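You operate a simulated robot arm through the tools that you are given. There is no shell and no other tool.

You run a simulated robot arm. Do the job below in one go: nothing can be reset, and whatever is moved stays where it is left.

TASK
Clamp the coupler, wipe up the oil stain and set 20 kPa.
Fine: coupler in the tester's cup, clamp shut; green sponge, put back after; switch the tester on last. Set down upright: what you pick out. What is to be rubbed or washed off counts as gone when no trace of it is left.

Only the result counts: the job must be done as asked and must still hold three seconds after the hand-in. Knocking over, shifting, dropping, spilling or breaking anything else fails it.

THE ROBOT
A 7-joint arm with a two-finger parallel gripper, fixed in place. Base frame: the origin is on the floor under the middle of its stand, x ahead of it, y to its left, z up; the work surface is at about z = 800. Readings come in mm, rad, newtons and seconds.
With the tool pointing down near the work surface it reaches from about 440 to 920 mm from the base axis. Its first joint turns from -2.007 to 2.007 rad. Payload 3.91 kg.
The tool frame sits at the grasp point between the pads (the TCP): z along the fingers, y along the line on which they close. The tips reach 30 mm beyond it. The gripper opens to 110 mm. The fingers are 20 mm wide and 10 mm thick; the gripper's body (48 by 112 mm) begins 55 mm behind the TCP.
Orientation is that of the tool frame in the base frame, as a unit quaternion [x, y, z, w]. With the fingers straight down and closing along the base's y, the tool's x points along the base's -x, its y along +y and its z along -z.

THE INTERFACE
- The arm moves only by the tool drive_tool. Its argument "motion" is one flat list of numbers, 7 for each row, row after row: the shift along the tool's x, y, z in mm, then the turn, a rotation vector about the tool's x, y, z in rad, then the gripper command, from -1 (shut) to 1 (fully open), values between in proportion. In form: [dx, dy, dz, wx, wy, wz, jaw, dx, dy, dz, wx, wy, wz, jaw, ...]. A call has 1 to 20 rows; each row shifts and turns the commanded pose from where the row before left it, along the tool's axes as they then stand. Rows are played at 5 a second. More than 50 mm and 0.15 rad between two rows, or a gripper value outside its range, and nothing of the call is played. Where a pose cannot be reached the arm comes as near as it can. A force on the tool above 40 N (or 10 N above the force at the start of the call, whichever is more), or a blocked arm, ends the call early, and 0.2 s more pass. Each finger travels about 153 mm/s and halts on what it meets, pressing with about 38 N; the grip force reading is that of the motor and also rises with nothing between the fingers. The clock runs only during rows and for 0.2 s after the last one: add rows that do not move to give the fingers time. The reply holds the time, the measured pose of the TCP, the force on the tool along the base axes, the opening and the grip force, in the units named above and with some noise, with the torque about the TCP (base axes, N m) and any sound that the robot's microphone picked up, and new pictures: "views" is both (left out), scene, wrist or none.
- Cameras (640 x 400 px; columns grow to the right, rows downward): "scene" is fixed at [220.1, -649.2, 1556.3]; the picture's right is [0.73, -0.68, 0.00], its down [-0.44, -0.47, -0.77] and it looks along [0.53, 0.56, -0.64] (base axes); focal length 356 px, centre (320, 200). "wrist" rides on the gripper at [72, 17, -103] in the tool frame; the picture's right is [-0.23, 0.97, 0.00], its down [-0.76, -0.18, -0.62] and it looks along [-0.61, -0.14, 0.78] (tool axes); focal length 222 px, centre (320, 200). There is no depth. A picture from a camera that has moved, and an enlarged one, comes with that camera's place and axes in the base frame and with its lens.
- lift_body(by): slides the trunk up (or, below 0, down) by that many mm; the arm rides with it, the base frame stays. It gives what a move gives, with no picture.
- close_up(camera, box): a new picture of the part [left, top, right, bottom] of that camera's present view, enlarged. The clock stands still meanwhile.
- hand_in(): hands the job in; it is judged then, once.

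Places have to be worked out from the pictures, the camera data and where the tool is seen. Open the gripper and draw the arm clear of the work before you hand the job in, unless the task says otherwise.

The tools are called after ">>>" as name(argument=value, ...) on one line, values as JSON. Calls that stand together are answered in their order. drive_tool: Moves the arm, as the interface text tells. Its arguments: {"type":"object","properties":{"motion":{"type":"array","items":{"type":"number"}},"views":{"type":"string","enum":["both","scene","wrist","none"]}},"required":["motion"]} The other tools are called the same way: lift_body (by) moves the trunk up or down; close_up (camera, box) takes an enlarged picture of a part of a camera's view; hand_in () hands the job in.

At the start:

```text
clock: 0.0
eef_pos: [548.9, 83.1, 1159.4]
tool_rot: [0.0, 1.0, -0.001, 0.001]
contact_force: [0.6, -0.2, 0.2]
moment: [-0.02, -0.01, -0.04]
width: 110.2
grip_force: 0.0
trunk travel left (down, up): [-775.0, 215.0]
```

scene: 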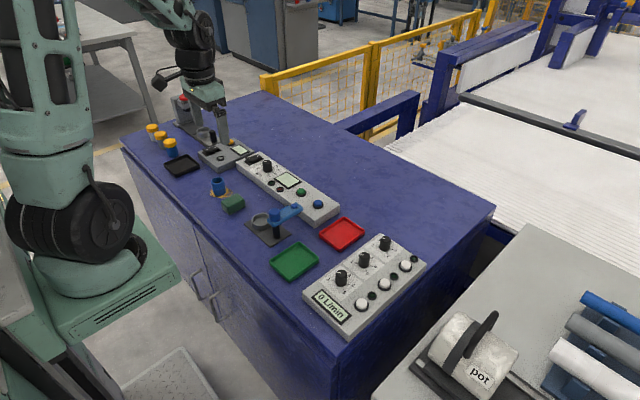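
wrist: 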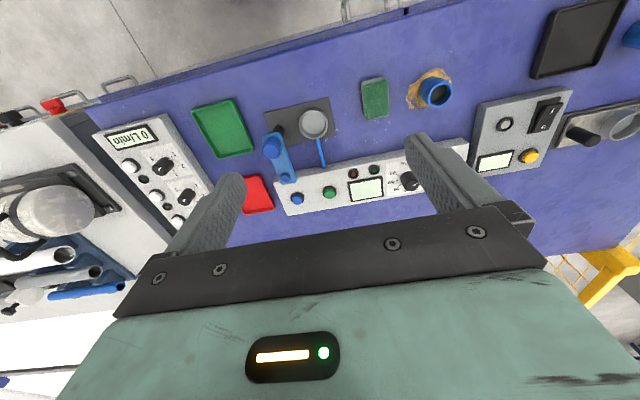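

The pictures show a bench with a blue coupler standing in an oil stain, a green sponge, a cup with a blue clamp lever, and several panels. I'll take enlarged pictures to read them in detail.

>>> close_up(camera="scene", box=[180, 110, 360, 222])

>>> close_up(camera="scene", box=[230, 180, 430, 305])

>>> close_up(camera="wrist", box=[240, 70, 480, 220])

>>> close_up(camera="scene", box=[130, 80, 270, 180])

```text
3.56 times, centred on (270, 166) of scene
camera zoom: at [220.1, -649.2, 1556.3], right [0.73, -0.68, 0.0], down [-0.44, -0.47, -0.77], along [0.53, 0.56, -0.64], focal length 1265 px, centre (498, 321)
```

zoom: 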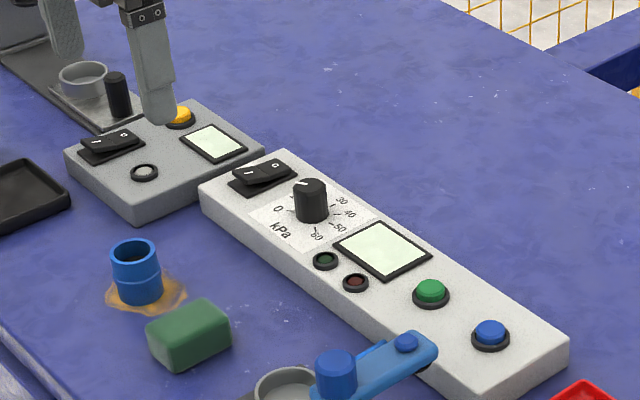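

```text
3.20 times, centred on (330, 242) of scene
camera zoom: at [220.1, -649.2, 1556.3], right [0.73, -0.68, 0.0], down [-0.44, -0.47, -0.77], along [0.53, 0.56, -0.64], focal length 1139 px, centre (288, 64)
```

zoom: 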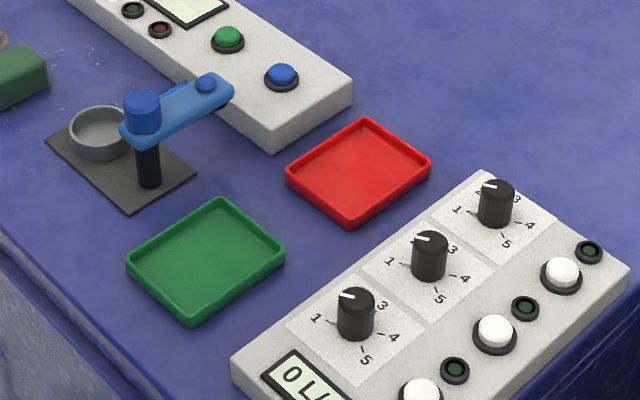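

```text
2.67 times, centred on (360, 145) of wrist
camera zoom: at [478.6, 100.3, 1262.6], right [0.23, 0.97, 0.0], down [0.76, -0.18, 0.62], along [0.61, -0.14, -0.78], focal length 592 px, centre (213, 347)
```

zoom: 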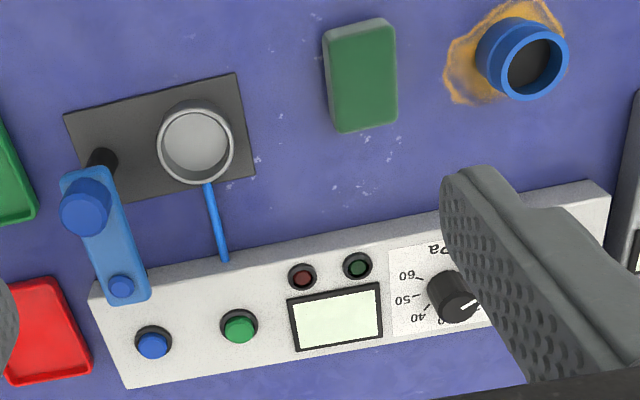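

```text
4.00 times, centred on (200, 130) of scene
camera zoom: at [220.1, -649.2, 1556.3], right [0.73, -0.68, 0.0], down [-0.44, -0.47, -0.77], along [0.53, 0.56, -0.64], focal length 1424 px, centre (800, 480)
```

zoom: 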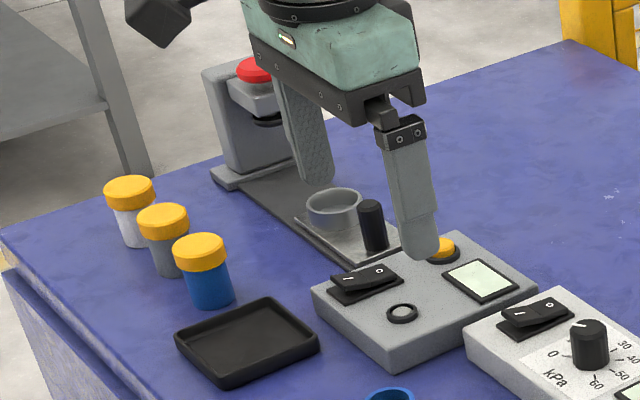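

The coupler stands at about (616, 278) in the oil and the sponge is near (608, 176). The cup is near (630, 54), the clamp post near (630, -23) and the kPa dial near (788, 230). I'll move above the coupler, staying high, for a closer wrist view.

>>> drive_tool(motion=[-11.2, 32.5, 26.6, 0, 0, 0, 1, -11.2, 32.5, 26.6, 0, 0, 0, 1, -11.2, 32.5, 26.6, 0, 0, 0, 1, -11.2, 32.5, 26.6, 0, 0, 0, 1, -11.2, 32.5, 26.6, 0, 0, 0, 1, -11.2, 32.5, 26.6, 0, 0, 0, 1, 0, 0, 0, 0, 0, 0, 1], views="both")

```text
clock: 1.6
eef_pos: [616.5, 277.0, 999.3]
tool_rot: [0.001, 1.0, -0.001, 0.0]
contact_force: [-1.3, 0.0, 0.1]
moment: [-0.02, -0.05, 0.0]
width: 109.5
grip_force: 0.1
trunk travel left (down, up): [-775.0, 215.0]
camera wrist: at [546.0, 295.4, 1102.9], right [0.23, 0.97, 0.0], down [0.76, -0.18, 0.62], along [0.61, -0.14, -0.78], focal length 222 px, centre (320, 200)
```

scene: 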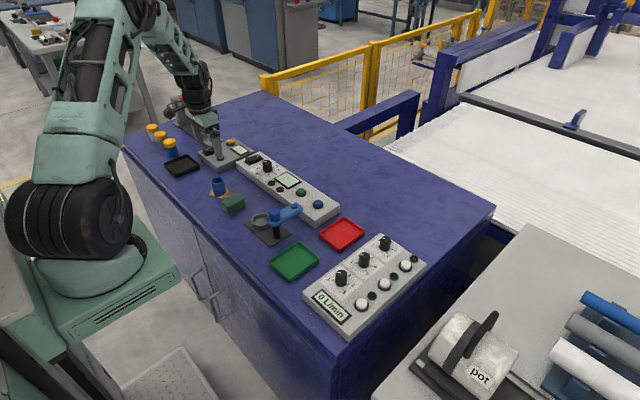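
wrist: 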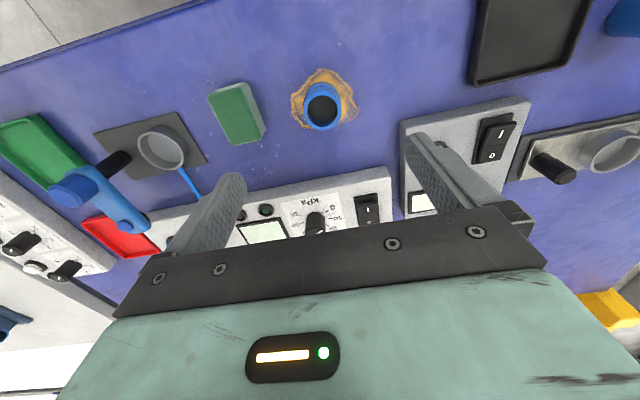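

The gripper is above the coupler. I'll enlarge the wrist view around the coupler and sponge, the dial and switch, and the clamp.

>>> close_up(camera="wrist", box=[200, 50, 400, 175])

>>> close_up(camera="wrist", box=[230, 170, 410, 270])

>>> close_up(camera="wrist", box=[40, 100, 220, 240])

>>> close_up(camera="scene", box=[230, 140, 320, 196])

>>> close_up(camera="scene", box=[190, 165, 310, 255])

```text
3.20 times, centred on (300, 112) of wrist
camera zoom: at [546.0, 295.4, 1102.9], right [0.23, 0.97, 0.0], down [0.76, -0.18, 0.62], along [0.61, -0.14, -0.78], focal length 711 px, centre (384, 480)
```

zoom: 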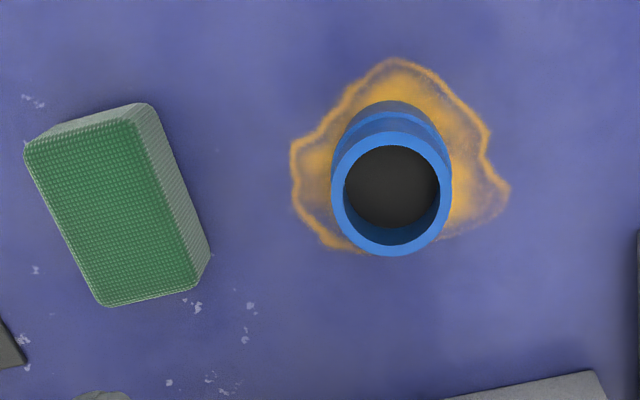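

```text
3.56 times, centred on (320, 220) of wrist
camera zoom: at [546.0, 295.4, 1102.9], right [0.23, 0.97, 0.0], down [0.76, -0.18, 0.62], along [0.61, -0.14, -0.78], focal length 790 px, centre (320, 129)
```

zoom: 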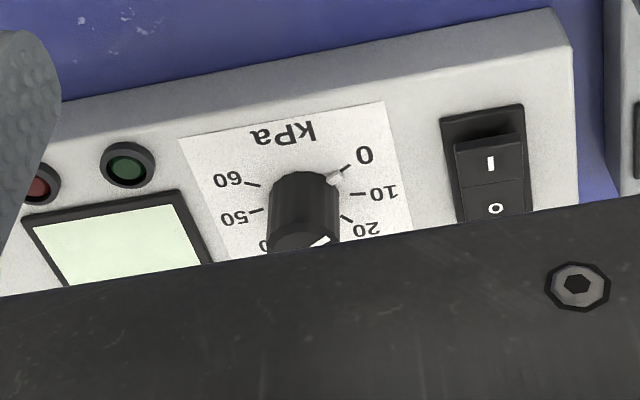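

```text
2.86 times, centred on (130, 170) of wrist
camera zoom: at [546.0, 295.4, 1102.9], right [0.23, 0.97, 0.0], down [0.76, -0.18, 0.62], along [0.61, -0.14, -0.78], focal length 635 px, centre (863, 286)
```

zoom: 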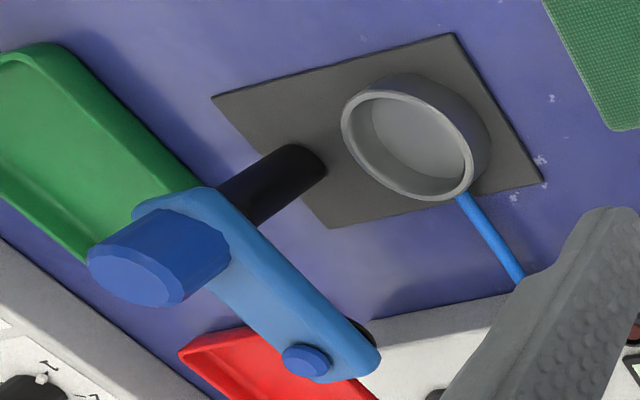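

```text
7.11 times, centred on (275, 168) of scene
camera zoom: at [220.1, -649.2, 1556.3], right [0.73, -0.68, 0.0], down [-0.44, -0.47, -0.77], along [0.53, 0.56, -0.64], focal length 2531 px, centre (640, 428)
```

zoom: 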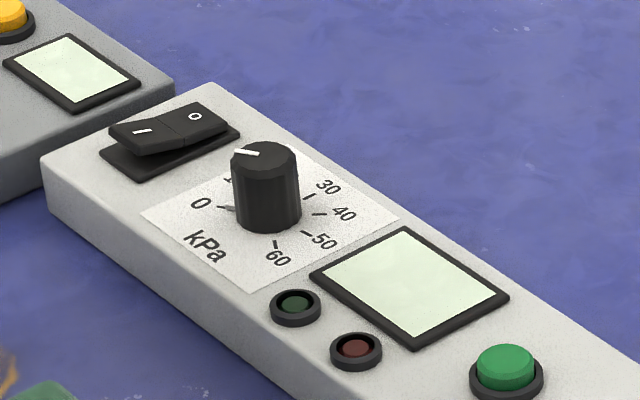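

```text
4.44 times, centred on (250, 210) of scene
camera zoom: at [220.1, -649.2, 1556.3], right [0.73, -0.68, 0.0], down [-0.44, -0.47, -0.77], along [0.53, 0.56, -0.64], focal length 1582 px, centre (631, 156)
```

zoom: 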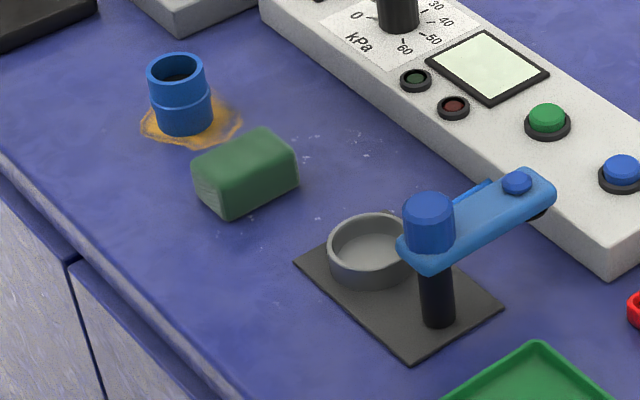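

The dial reads 0 now: 0 lies at about 120° from +x, 30 straight at +x and 60 at -120°, so increasing is clockwise from above. The coupler is about 42 mm wide at (620, 281) with its top at about z 849. I'll narrow the jaw to about 70 mm and come down just above it to check alignment.

>>> drive_tool(motion=[-1.0, 1.2, 30, 0, 0, 0, 0.27, -1.0, 1.2, 30, 0, 0, 0, 0.27, -1.0, 1.1, 29, 0, 0, 0, 0.27, 0, 0, 0, 0, 0, 0, 0.27], views="both")

```text
clock: 2.6
eef_pos: [619.1, 280.1, 910.2]
tool_rot: [0.0, 1.0, -0.001, 0.001]
contact_force: [0.4, -0.7, -0.1]
moment: [0.02, -0.02, -0.03]
width: 70.0
grip_force: 0.1
trunk travel left (down, up): [-775.0, 215.0]
camera wrist: at [549.0, 298.2, 1013.3], right [0.23, 0.97, 0.0], down [0.76, -0.18, 0.62], along [0.61, -0.14, -0.78], focal length 222 px, centre (320, 200)
```

scene: 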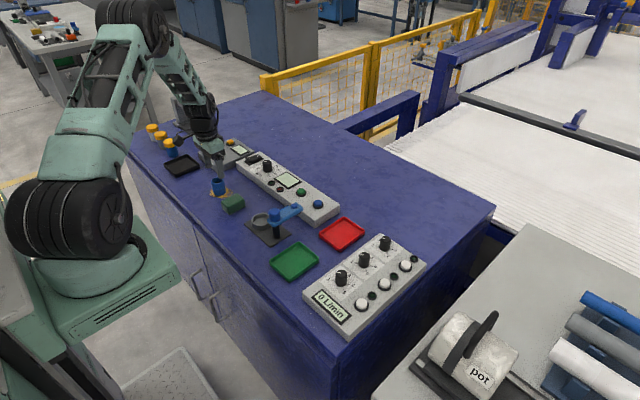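
wrist: 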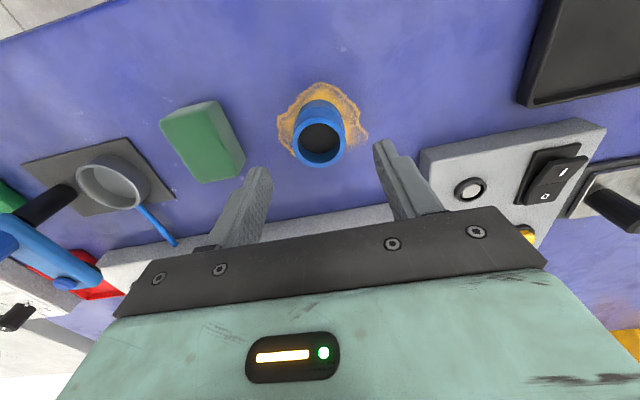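

The coupler's centre works out at (619.6, 281.8), nearly under the TCP. I'll descend to z of about 852, so the tips hold the upper part and clear the cup rim later, then close.

>>> drive_tool(motion=[-0.3, 0.8, 20, 0, 0, 0, 0.27, -0.2, 0.7, 20, 0, 0, 0, 0.27, 0, 0, 18, 0, 0, 0, 0.27, 0, 0, 0, 0, 0, 0, 0.27, 0, 0, 0, 0, 0, 0, -0.1, 0, 0, 0, 0, 0, 0, -0.4, 0, 0, 0, 0, 0, 0, -0.7, 0, 0, 0, 0, 0, 0, -0.7], views="both")

```text
clock: 4.4
eef_pos: [620.4, 282.4, 852.9]
tool_rot: [0.001, 1.0, -0.001, 0.0]
contact_force: [-0.5, -0.1, 0.6]
moment: [-0.01, 0.0, -0.01]
width: 40.2
grip_force: 38.3
trunk travel left (down, up): [-775.0, 215.0]
camera wrist: at [549.8, 299.7, 955.7], right [0.23, 0.97, 0.0], down [0.76, -0.18, 0.62], along [0.61, -0.14, -0.78], focal length 222 px, centre (320, 200)
```

scene: 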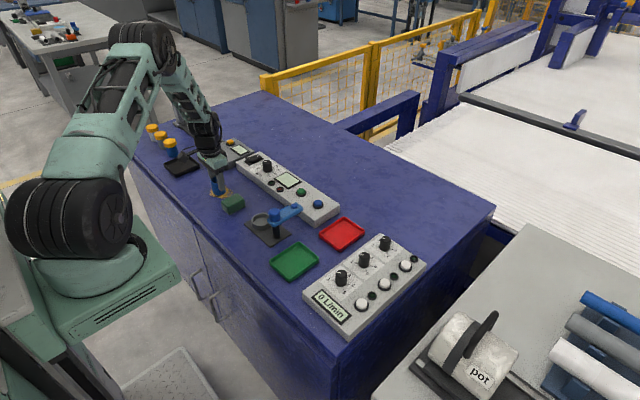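
wrist: 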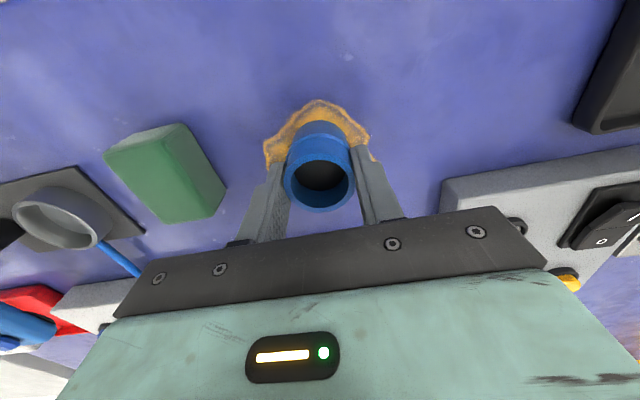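

The coupler is held firmly at 40 mm. I'll lift it straight up 80 mm and carry it to above the cup near (630, 51).

>>> drive_tool(motion=[0, 0, -20, 0, 0, 0, -0.7, 0, 0, -30, 0, 0, 0, -0.7, 0, 0, -30, 0, 0, 0, -0.7, -1.4, -38.5, 0, 0, 0, 0, -0.7, -1.4, -38.5, 0, 0, 0, 0, -0.7, -1.4, -38.5, 0, 0, 0, 0, -0.7, -1.4, -38.5, 0, 0, 0, 0, -0.7, -1.4, -38.5, 0, 0, 0, 0, -0.7, -1.6, -38.5, 0, 0, 0, 0, -0.7, 0, 0, 0, 0, 0, 0, -0.7], views="both")

```text
clock: 6.6
eef_pos: [630.1, 51.5, 933.8]
tool_rot: [0.001, 1.0, -0.001, 0.002]
contact_force: [0.5, -0.1, -0.2]
moment: [-0.03, 0.03, -0.01]
width: 40.7
grip_force: 37.9
trunk travel left (down, up): [-775.0, 215.0]
camera wrist: at [558.9, 68.4, 1036.3], right [0.23, 0.97, 0.0], down [0.76, -0.18, 0.62], along [0.61, -0.14, -0.78], focal length 222 px, centre (320, 200)
```

scene: 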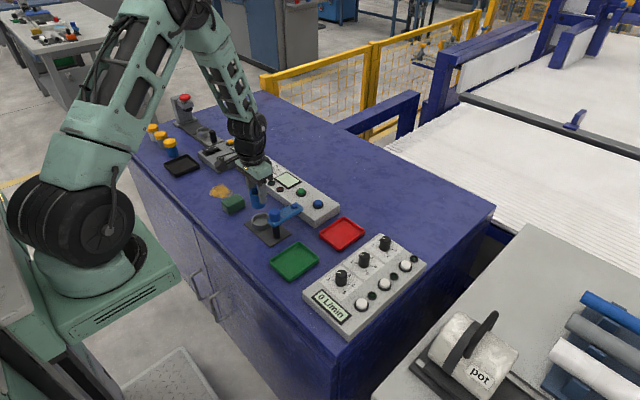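
wrist: 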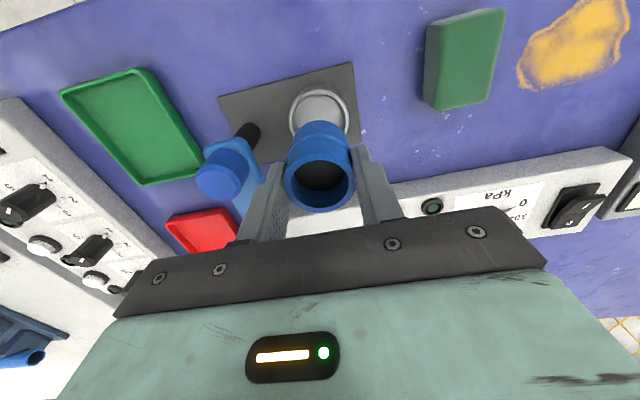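

I'll enlarge both views to check how the coupler lines up with the cup.

>>> close_up(camera="wrist", box=[240, 70, 400, 220])

>>> close_up(camera="scene", box=[200, 165, 320, 255])

```text
2.67 times, centred on (320, 145) of wrist
camera zoom: at [558.9, 68.4, 1036.3], right [0.23, 0.97, 0.0], down [0.76, -0.18, 0.62], along [0.61, -0.14, -0.78], focal length 592 px, centre (320, 347)
```

zoom: 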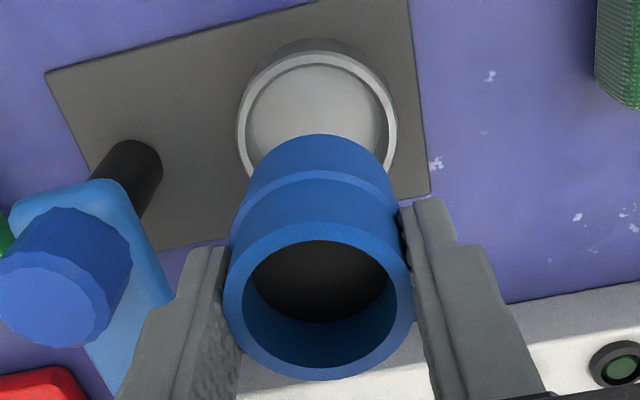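

```text
4.44 times, centred on (260, 210) of scene
camera zoom: at [220.1, -649.2, 1556.3], right [0.73, -0.68, 0.0], down [-0.44, -0.47, -0.77], along [0.53, 0.56, -0.64], focal length 1582 px, centre (587, 156)
```

zoom: 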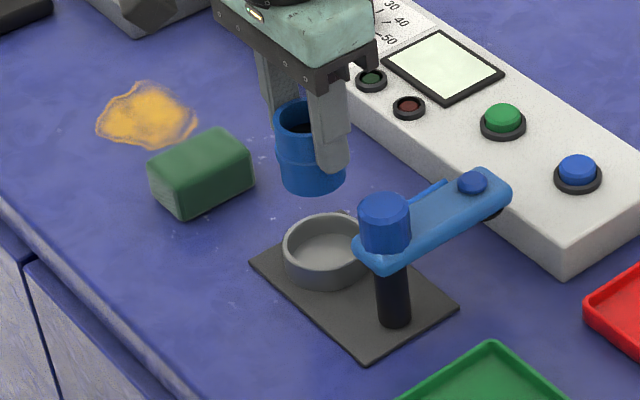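

The cup centre works out at about (630, 51.5) with roughly 50 mm inner width, and the coupler sits about 1.5 mm ahead of the TCP in x. I'll shift 1 mm back and descend so that the coupler's bottom enters the cup.

>>> drive_tool(motion=[1.2, 0, 20, 0, 0, 0, -0.7, 0, 0, 20, 0, 0, 0, -0.7, 0, 0, 15, 0, 0, 0, -0.7, 0, 0, 10, 0, 0, 0, -0.7, 0, 0, 5, 0, 0, 0, -0.7, 0, 0, 0, 0, 0, 0, -0.7], views="both")

```text
clock: 8.0
eef_pos: [627.1, 51.2, 862.5]
tool_rot: [-0.001, 1.0, 0.0, 0.0]
contact_force: [0.6, 0.5, 0.1]
moment: [-0.02, 0.01, -0.01]
width: 40.4
grip_force: 37.9
trunk travel left (down, up): [-775.0, 215.0]
camera wrist: at [557.0, 68.8, 966.0], right [0.23, 0.97, 0.0], down [0.76, -0.18, 0.62], along [0.61, -0.14, -0.78], focal length 222 px, centre (320, 200)
```

scene: 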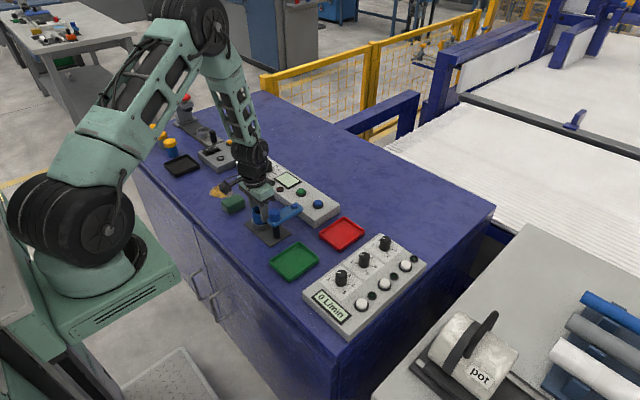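
wrist: 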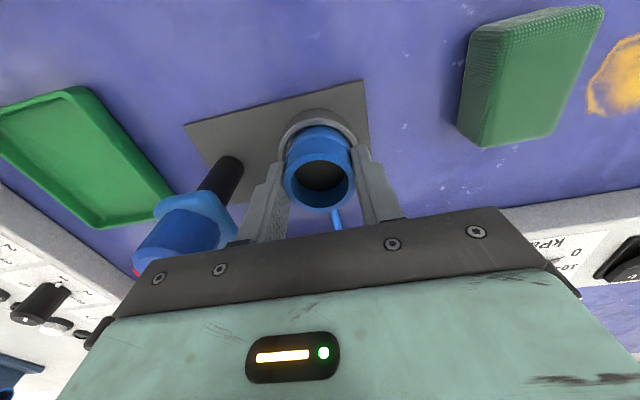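

No contact force yet with the coupler bottom near z 810. I'll enlarge the wrist view to check the coupler is inside the rim.

>>> close_up(camera="wrist", box=[260, 80, 380, 230])

>>> close_up(camera="scene", box=[230, 185, 310, 245])

```text
2.67 times, centred on (320, 155) of wrist
camera zoom: at [557.0, 68.8, 966.0], right [0.23, 0.97, 0.0], down [0.76, -0.18, 0.62], along [0.61, -0.14, -0.78], focal length 592 px, centre (320, 320)
```

zoom: 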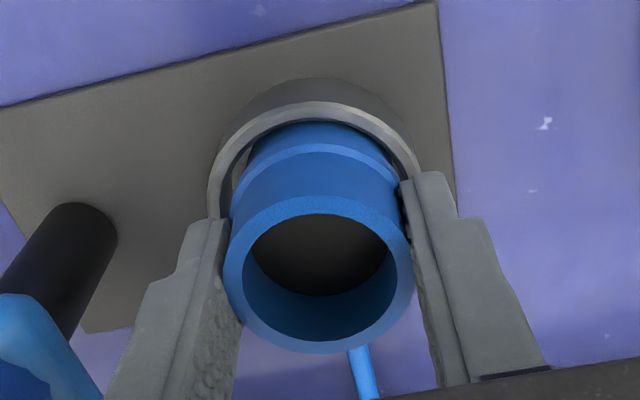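

```text
6.67 times, centred on (270, 215) of scene
camera zoom: at [220.1, -649.2, 1556.3], right [0.73, -0.68, 0.0], down [-0.44, -0.47, -0.77], along [0.53, 0.56, -0.64], focal length 2373 px, centre (653, 100)
```

zoom: 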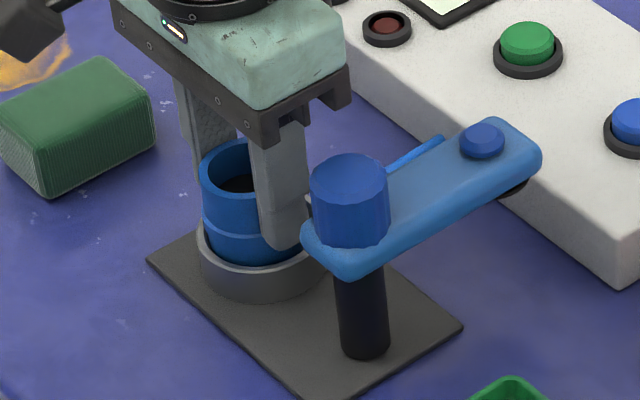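

The coupler is inside the rim. I'll lower it in small steps until it rests on the cup floor.

>>> drive_tool(motion=[0, 0, 1.5, 0, 0, 0, -0.7, 0, 0, 1.5, 0, 0, 0, -0.7, 0, 0, 1, 0, 0, 0, -0.7, 0, 0, 0, 0, 0, 0, -0.7], views="none")

```text
clock: 9.0
eef_pos: [627.2, 52.4, 859.8]
tool_rot: [0.001, 1.0, -0.001, 0.002]
contact_force: [-0.7, 0.3, 11.2]
moment: [0.15, 0.05, 0.0]
width: 40.4
grip_force: 37.8
trunk travel left (down, up): [-775.0, 215.0]
```

An upward force of 11 N at z 859.8 means the coupler rests on the cup floor at about z 807. I'll release it and rise straight up.

>>> drive_tool(motion=[0, 0, -0.5, 0, 0, 0, -0.7, 0, 0, 0, 0, 0, 0, -0.2, 0, 0, 0, 0, 0, 0, 0.0, 0, 0, 0, 0, 0, 0, 0.15, 0, 0, -15, 0, 0, 0, 0.15, 0, 0, -30, 0, 0, 0, 0.15, 0, 0, -40, 0, 0, 0, 0.15, 0, 0, 0, 0, 0, 0, 0.15], views="both")

```text
clock: 10.8
eef_pos: [628.1, 51.9, 945.3]
tool_rot: [0.0, 1.0, 0.0, 0.001]
contact_force: [0.0, -1.0, -0.9]
moment: [0.0, -0.01, 0.02]
width: 63.5
grip_force: 0.1
trunk travel left (down, up): [-775.0, 215.0]
camera wrist: at [556.8, 68.9, 1048.2], right [0.23, 0.97, 0.0], down [0.76, -0.18, 0.62], along [0.61, -0.14, -0.78], focal length 222 px, centre (320, 200)
```

scene: 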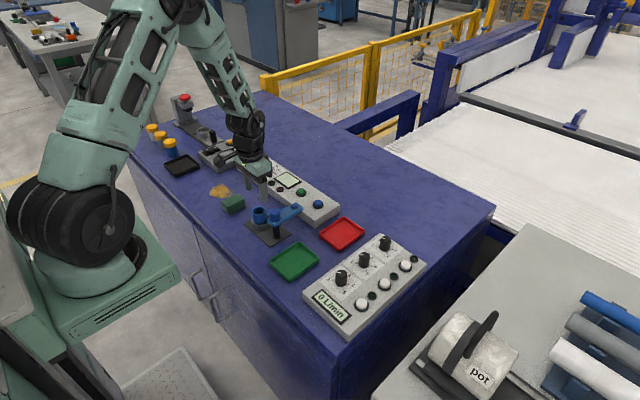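
wrist: 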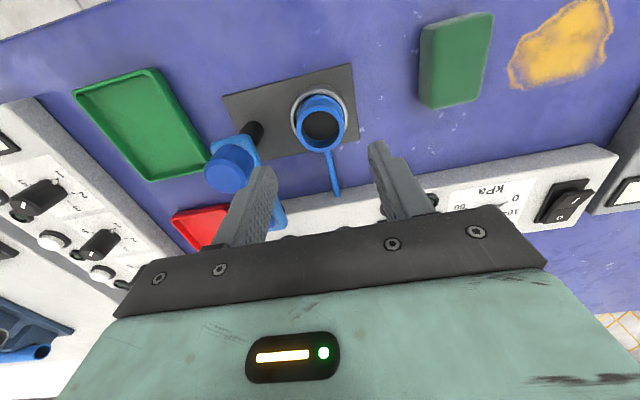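

The coupler stands in the cup. I'll enlarge the views to study the clamp lever and its pad.

>>> close_up(camera="scene", box=[235, 190, 315, 250])

>>> close_up(camera="wrist", box=[190, 60, 370, 240])

```text
6.67 times, centred on (275, 220) of scene
camera zoom: at [220.1, -649.2, 1556.3], right [0.73, -0.68, 0.0], down [-0.44, -0.47, -0.77], along [0.53, 0.56, -0.64], focal length 2373 px, centre (620, 67)
```

zoom: 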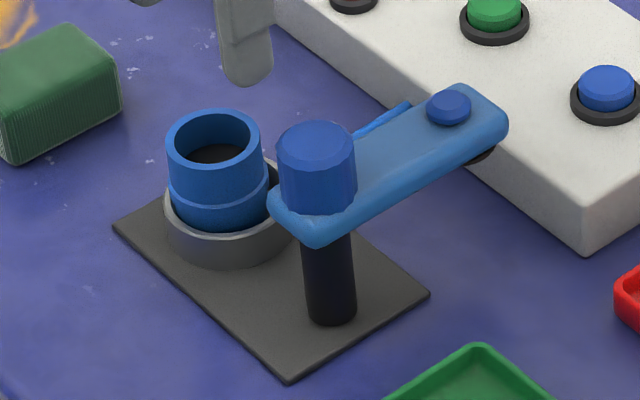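

```text
2.22 times, centred on (280, 150) of wrist
camera zoom: at [556.8, 68.9, 1048.2], right [0.23, 0.97, 0.0], down [0.76, -0.18, 0.62], along [0.61, -0.14, -0.78], focal length 494 px, centre (409, 311)
```

zoom: 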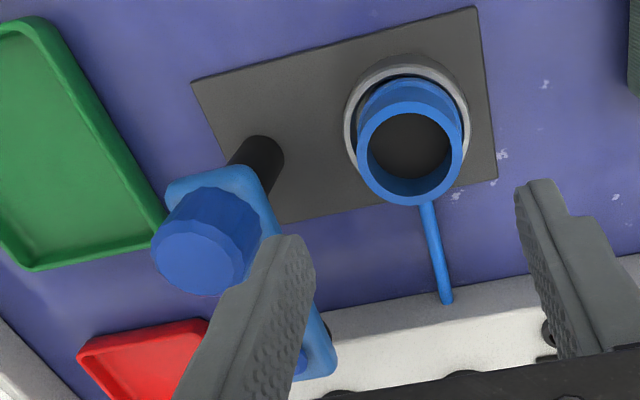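

The lever bar's axis is at (630.4, -23), pointing +x, with its end pad about 72 mm out. Swinging it 90° counter-clockwise brings it over the cup. I'll rise, close the fingers and go to the -y side of the lever.

>>> drive_tool(motion=[0, 0, -25, 0, 0, 0, 0.15, -14.8, -37, 0, 0, 0, 0, -0.5, -14.8, -37, 0, 0, 0, 0, -1, -14.7, -38, 0, 0, 0, 0, -1, 0, 0, 0, 0, 0, 0, -1], views="both")

```text
clock: 12.0
eef_pos: [671.0, -61.9, 970.7]
tool_rot: [0.0, 1.0, 0.0, 0.001]
contact_force: [-0.1, 0.0, 0.0]
moment: [0.02, 0.0, -0.02]
width: 0.0
grip_force: 37.8
trunk travel left (down, up): [-775.0, 215.0]
camera wrist: at [600.9, -43.9, 1073.7], right [0.23, 0.97, 0.0], down [0.76, -0.18, 0.62], along [0.61, -0.14, -0.78], focal length 222 px, centre (320, 200)
```

scene: 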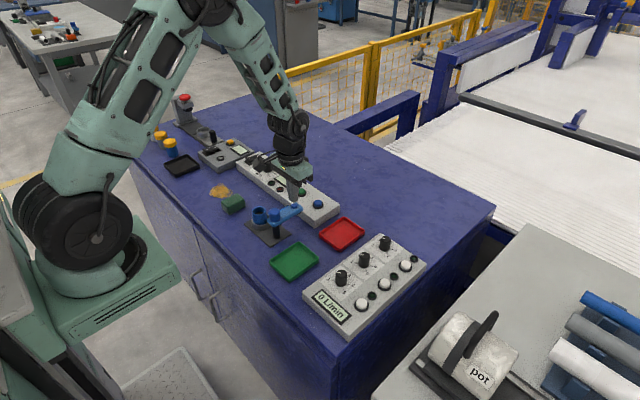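
wrist: 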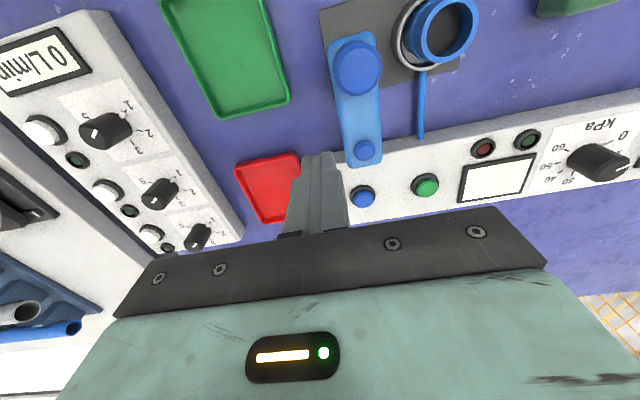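

>>> close_up(camera="wrist", box=[270, 0, 500, 210])

```text
1.90 times, centred on (385, 105) of wrist
camera zoom: at [600.9, -43.9, 1073.7], right [0.23, 0.97, 0.0], down [0.76, -0.18, 0.62], along [0.61, -0.14, -0.78], focal length 423 px, centre (196, 381)
```

zoom: 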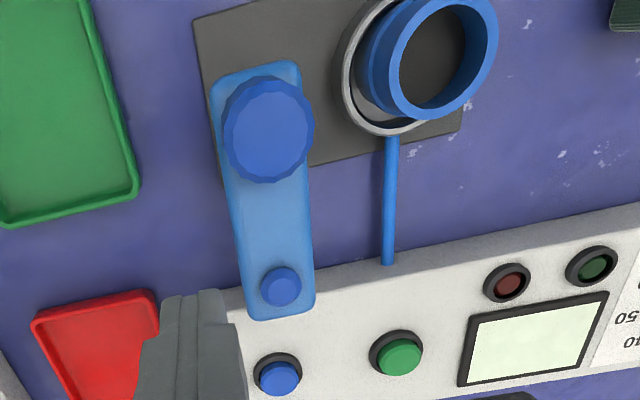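

The lever bar is about 35 mm wide with its -y edge at y -41. My closed fingers at y -62 clear it, so I'll descend until the tips are at z 856, beside the bar.

>>> drive_tool(motion=[0, 0, 25, 0, 0, 0, -1, 0, 0, 25, 0, 0, 0, -1, 0, 0, 20, 0, 0, 0, -1, 0, 0, 14, 0, 0, 0, -1, 0, 0, 0, 0, 0, 0, -1], views="both")

>>> close_up(camera="scene", box=[235, 170, 335, 245])

```text
clock: 13.2
eef_pos: [672.4, -60.3, 886.1]
tool_rot: [0.001, 1.0, -0.001, 0.001]
contact_force: [0.4, -0.1, -0.4]
moment: [-0.02, -0.02, -0.02]
width: 0.0
grip_force: 37.6
trunk travel left (down, up): [-775.0, 215.0]
camera wrist: at [601.3, -43.4, 989.1], right [0.23, 0.97, 0.0], down [0.76, -0.18, 0.62], along [0.61, -0.14, -0.78], focal length 222 px, centre (320, 200)
```

scene: 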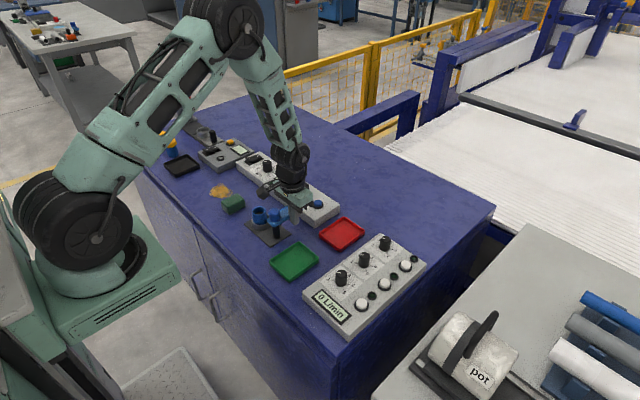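
wrist: 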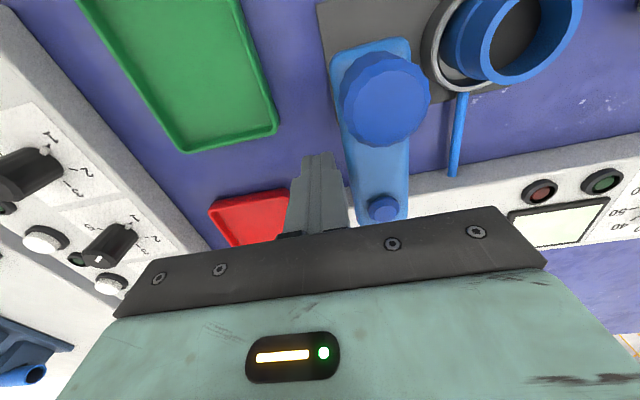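

```text
5.33 times, centred on (285, 208) of scene
camera zoom: at [220.1, -649.2, 1556.3], right [0.73, -0.68, 0.0], down [-0.44, -0.47, -0.77], along [0.53, 0.56, -0.64], focal length 1898 px, centre (507, 160)
```

zoom: 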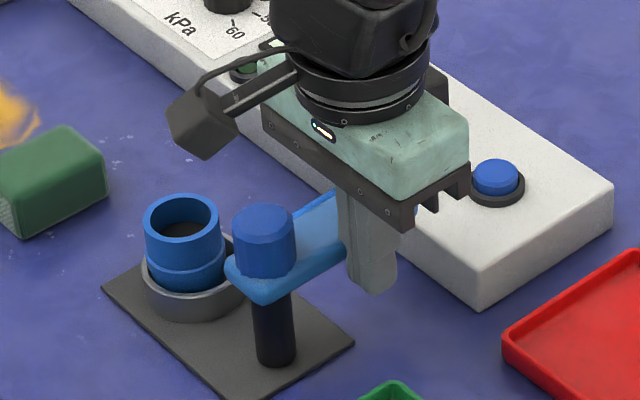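

Fingers are beside the bar with the tips clear below its top. I'll push it in +y along the arc for the first 30° and check force and view.

>>> drive_tool(motion=[0, 4.3, 0, 0, 0, 0, -1, 0, 4, 0, 0, 0, 0, -1, -3, 5.2, 0, 0, 0, 0, -1, -3.2, 5.2, 0, 0, 0, 0, -1, -1.8, 5.9, 0, 0, 0, 0, -1, -1.9, 5.9, 0, 0, 0, 0, -1], views="both")

>>> close_up(camera="scene", box=[235, 170, 335, 245])

```text
clock: 14.6
eef_pos: [682.0, -29.7, 885.2]
tool_rot: [0.001, 1.0, -0.001, 0.001]
contact_force: [0.4, 0.0, -0.8]
moment: [0.0, -0.05, 0.02]
width: 0.0
grip_force: 37.7
trunk travel left (down, up): [-775.0, 215.0]
camera wrist: at [611.5, -12.9, 988.8], right [0.23, 0.97, 0.0], down [0.76, -0.18, 0.62], along [0.61, -0.14, -0.78], focal length 222 px, centre (320, 200)
```

scene: 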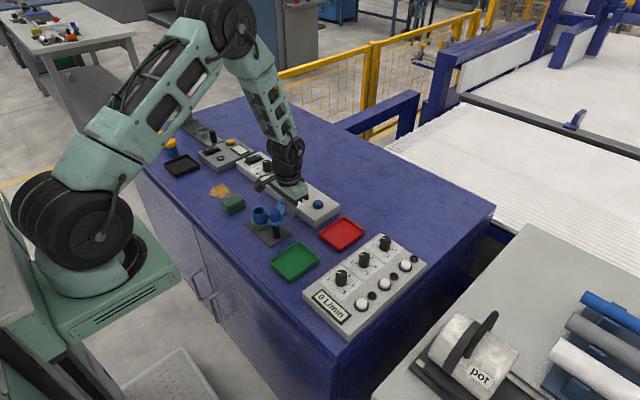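
wrist: 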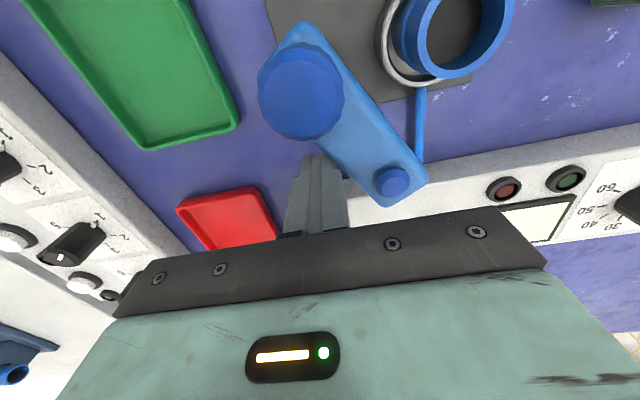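

```text
5.33 times, centred on (285, 208) of scene
camera zoom: at [220.1, -649.2, 1556.3], right [0.73, -0.68, 0.0], down [-0.44, -0.47, -0.77], along [0.53, 0.56, -0.64], focal length 1898 px, centre (507, 160)
```

zoom: 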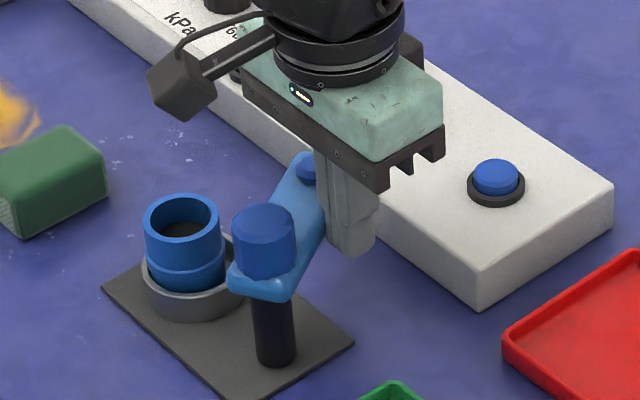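

The lever swings freely at low force. I'll continue the arc to about 75°.

>>> drive_tool(motion=[-0.5, 6.7, 0, 0, 0, 0, -1, 0.5, 6.4, 0, 0, 0, 0, -1, 1.5, 7.1, 0, 0, 0, 0, -1, 2.7, 6.4, 0, 0, 0, 0, -1, 3.8, 6.6, 0, 0, 0, 0, -1, 4.6, 5.5, 0, 0, 0, 0, -1], views="both")

>>> close_up(camera="scene", box=[235, 170, 335, 245])

>>> close_up(camera="wrist", box=[200, 0, 500, 220])

```text
clock: 16.0
eef_pos: [668.7, 10.3, 885.7]
tool_rot: [0.001, 1.0, -0.001, 0.0]
contact_force: [0.2, -0.8, 0.8]
moment: [-0.01, -0.01, -0.02]
width: 0.1
grip_force: 37.6
trunk travel left (down, up): [-775.0, 215.0]
camera wrist: at [598.6, 26.1, 988.9], right [0.23, 0.97, 0.0], down [0.76, -0.18, 0.62], along [0.61, -0.14, -0.78], focal length 222 px, centre (320, 200)
```

scene: 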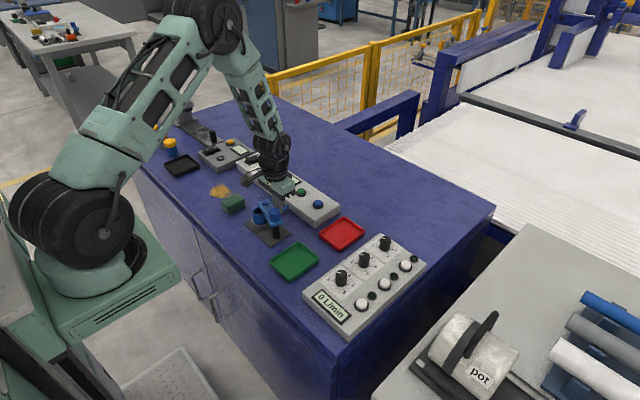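
wrist: 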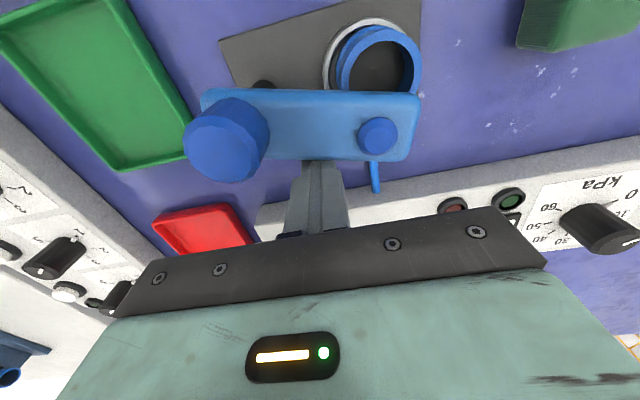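

```text
5.33 times, centred on (285, 208) of scene
camera zoom: at [220.1, -649.2, 1556.3], right [0.73, -0.68, 0.0], down [-0.44, -0.47, -0.77], along [0.53, 0.56, -0.64], focal length 1898 px, centre (507, 160)
```

zoom: 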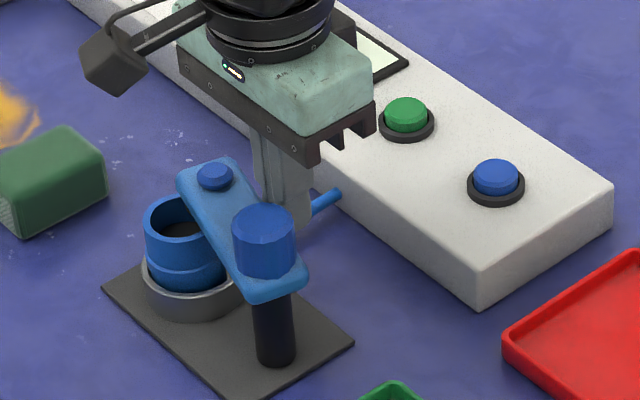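

```text
1.82 times, centred on (350, 110) of wrist
camera zoom: at [598.6, 26.1, 988.9], right [0.23, 0.97, 0.0], down [0.76, -0.18, 0.62], along [0.61, -0.14, -0.78], focal length 404 px, centre (266, 364)
```

zoom: 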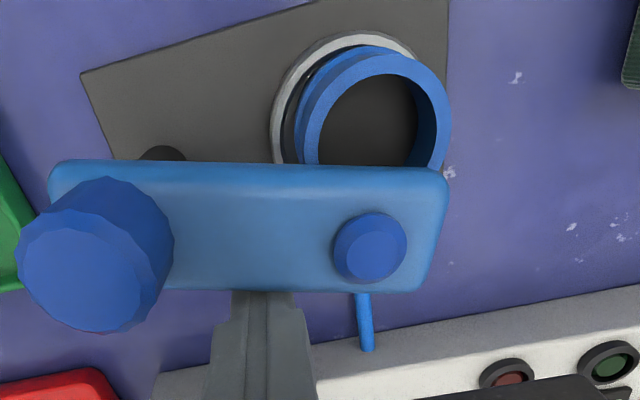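

The lever is at about 75°. I'll push the last part to 90° in small steps.

>>> drive_tool(motion=[3, 2.2, 0, 0, 0, 0, -1, 3.7, 2.8, 0, 0, 0, 0, -1, 2.5, 1.5, 0, 0, 0, 0, -1, 2, 1, 0, 0, 0, 0, -1], views="both")

>>> close_up(camera="scene", box=[235, 170, 335, 245])

>>> close_up(camera="wrist", box=[200, 0, 500, 220])

```text
clock: 17.0
eef_pos: [658.2, 16.7, 885.9]
tool_rot: [0.001, 1.0, 0.0, 0.001]
contact_force: [2.1, -0.4, 0.2]
moment: [-0.02, -0.02, 0.0]
width: 0.2
grip_force: 37.5
trunk travel left (down, up): [-775.0, 215.0]
camera wrist: at [587.7, 33.4, 988.8], right [0.23, 0.97, 0.0], down [0.76, -0.18, 0.62], along [0.61, -0.14, -0.78], focal length 222 px, centre (320, 200)
```

scene: 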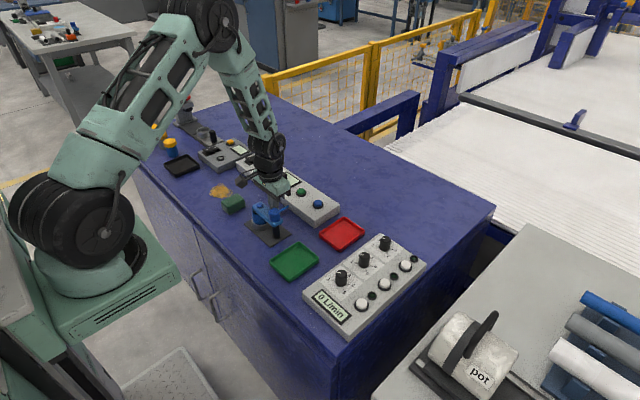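
wrist: 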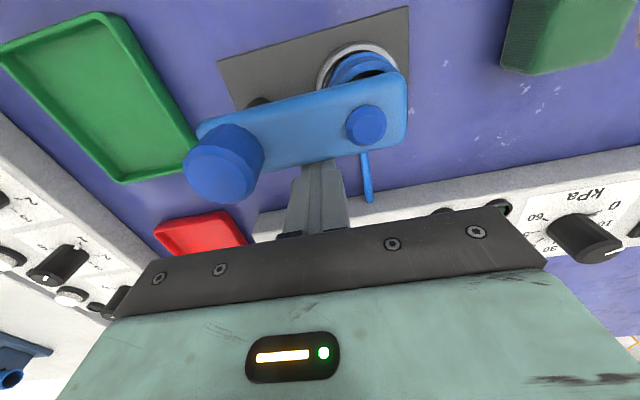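

```text
5.33 times, centred on (285, 208) of scene
camera zoom: at [220.1, -649.2, 1556.3], right [0.73, -0.68, 0.0], down [-0.44, -0.47, -0.77], along [0.53, 0.56, -0.64], focal length 1898 px, centre (507, 160)
```

zoom: 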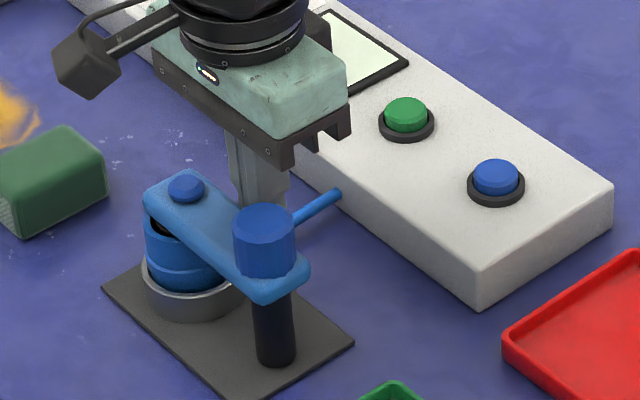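

```text
1.82 times, centred on (350, 110) of wrist
camera zoom: at [587.7, 33.4, 988.8], right [0.23, 0.97, 0.0], down [0.76, -0.18, 0.62], along [0.61, -0.14, -0.78], focal length 404 px, centre (266, 364)
```

zoom: 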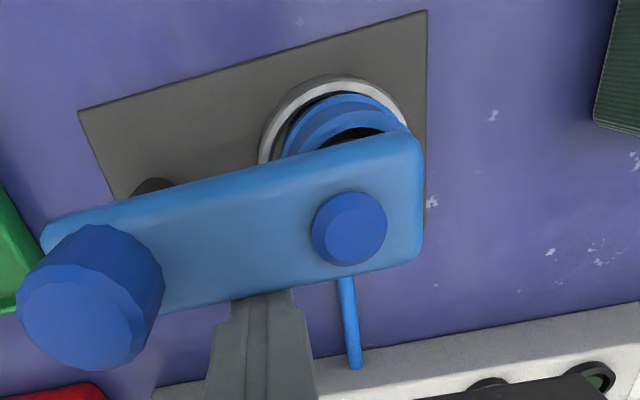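

By the vanishing lines the lever now lies along +y over the coupler, at about 89–90°. I'll nudge 1.5 mm more to find out whether there is a stop.

>>> drive_tool(motion=[0.8, 0, 0, 0, 0, 0, -1, 0.7, 0, 0, 0, 0, 0, -1, 0, 0, 0, 0, 0, 0, -1], views="none")

```text
clock: 17.8
eef_pos: [657.9, 14.6, 886.2]
tool_rot: [0.001, 1.0, -0.001, 0.002]
contact_force: [12.4, 1.5, -2.9]
moment: [0.08, -0.15, -0.02]
width: 0.0
grip_force: 37.6
trunk travel left (down, up): [-775.0, 215.0]
```

The force rose to 12 N without further motion, so the lever is at its stop. I'll back away in +x, rise, and check that it stays.

>>> drive_tool(motion=[-8, 0, 0, 0, 0, 0, -1, -12, 0, 0, 0, 0, 0, -1, 0, 0, -30, 0, 0, 0, -1, 0, 0, -40, 0, 0, 0, -1, 0, 0, -30, 0, 0, 0, -1, 0, 0, 0, 0, 0, 0, -1], views="both")

>>> close_up(camera="scene", box=[235, 170, 335, 245])

>>> close_up(camera="wrist", box=[200, 0, 500, 220])

```text
clock: 19.2
eef_pos: [677.0, 15.6, 985.5]
tool_rot: [0.0, 1.0, -0.001, 0.001]
contact_force: [0.0, 0.2, -0.5]
moment: [0.01, 0.05, -0.01]
width: 0.3
grip_force: 37.9
trunk travel left (down, up): [-775.0, 215.0]
camera wrist: at [605.6, 33.3, 1088.7], right [0.23, 0.97, 0.0], down [0.76, -0.18, 0.62], along [0.61, -0.14, -0.78], focal length 222 px, centre (320, 200)
```

scene: 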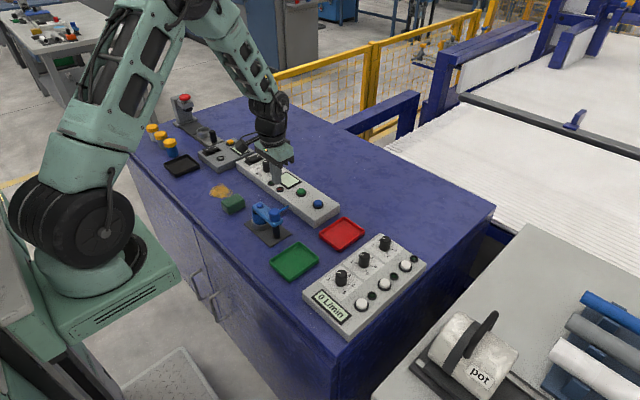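
wrist: 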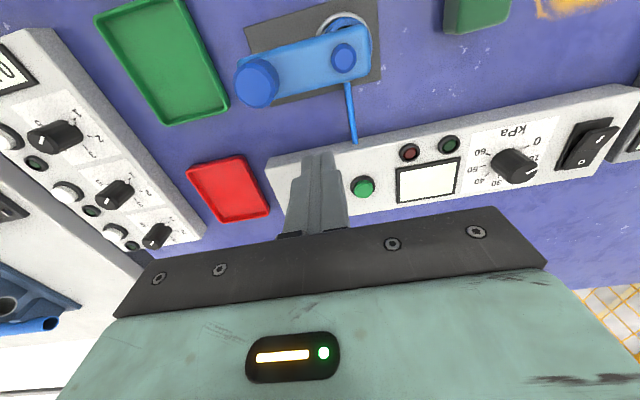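

```text
5.33 times, centred on (285, 208) of scene
camera zoom: at [220.1, -649.2, 1556.3], right [0.73, -0.68, 0.0], down [-0.44, -0.47, -0.77], along [0.53, 0.56, -0.64], focal length 1898 px, centre (507, 160)
```

zoom: 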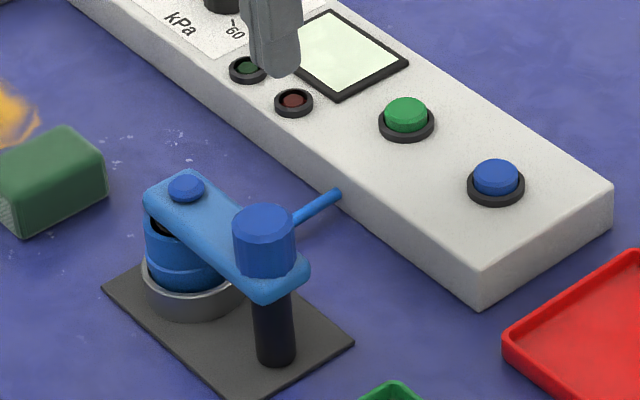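

```text
1.82 times, centred on (350, 110) of wrist
camera zoom: at [605.6, 33.3, 1088.7], right [0.23, 0.97, 0.0], down [0.76, -0.18, 0.62], along [0.61, -0.14, -0.78], focal length 404 px, centre (266, 364)
```

zoom: 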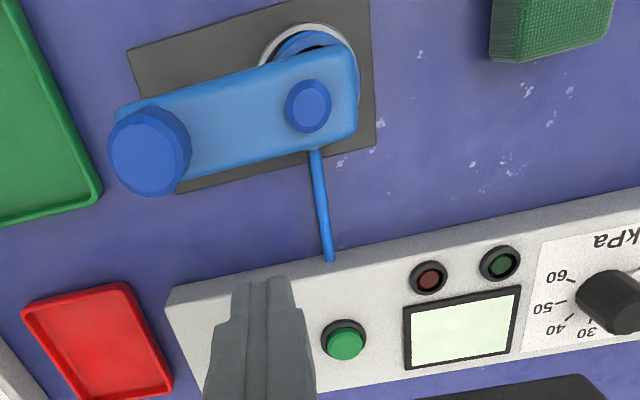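

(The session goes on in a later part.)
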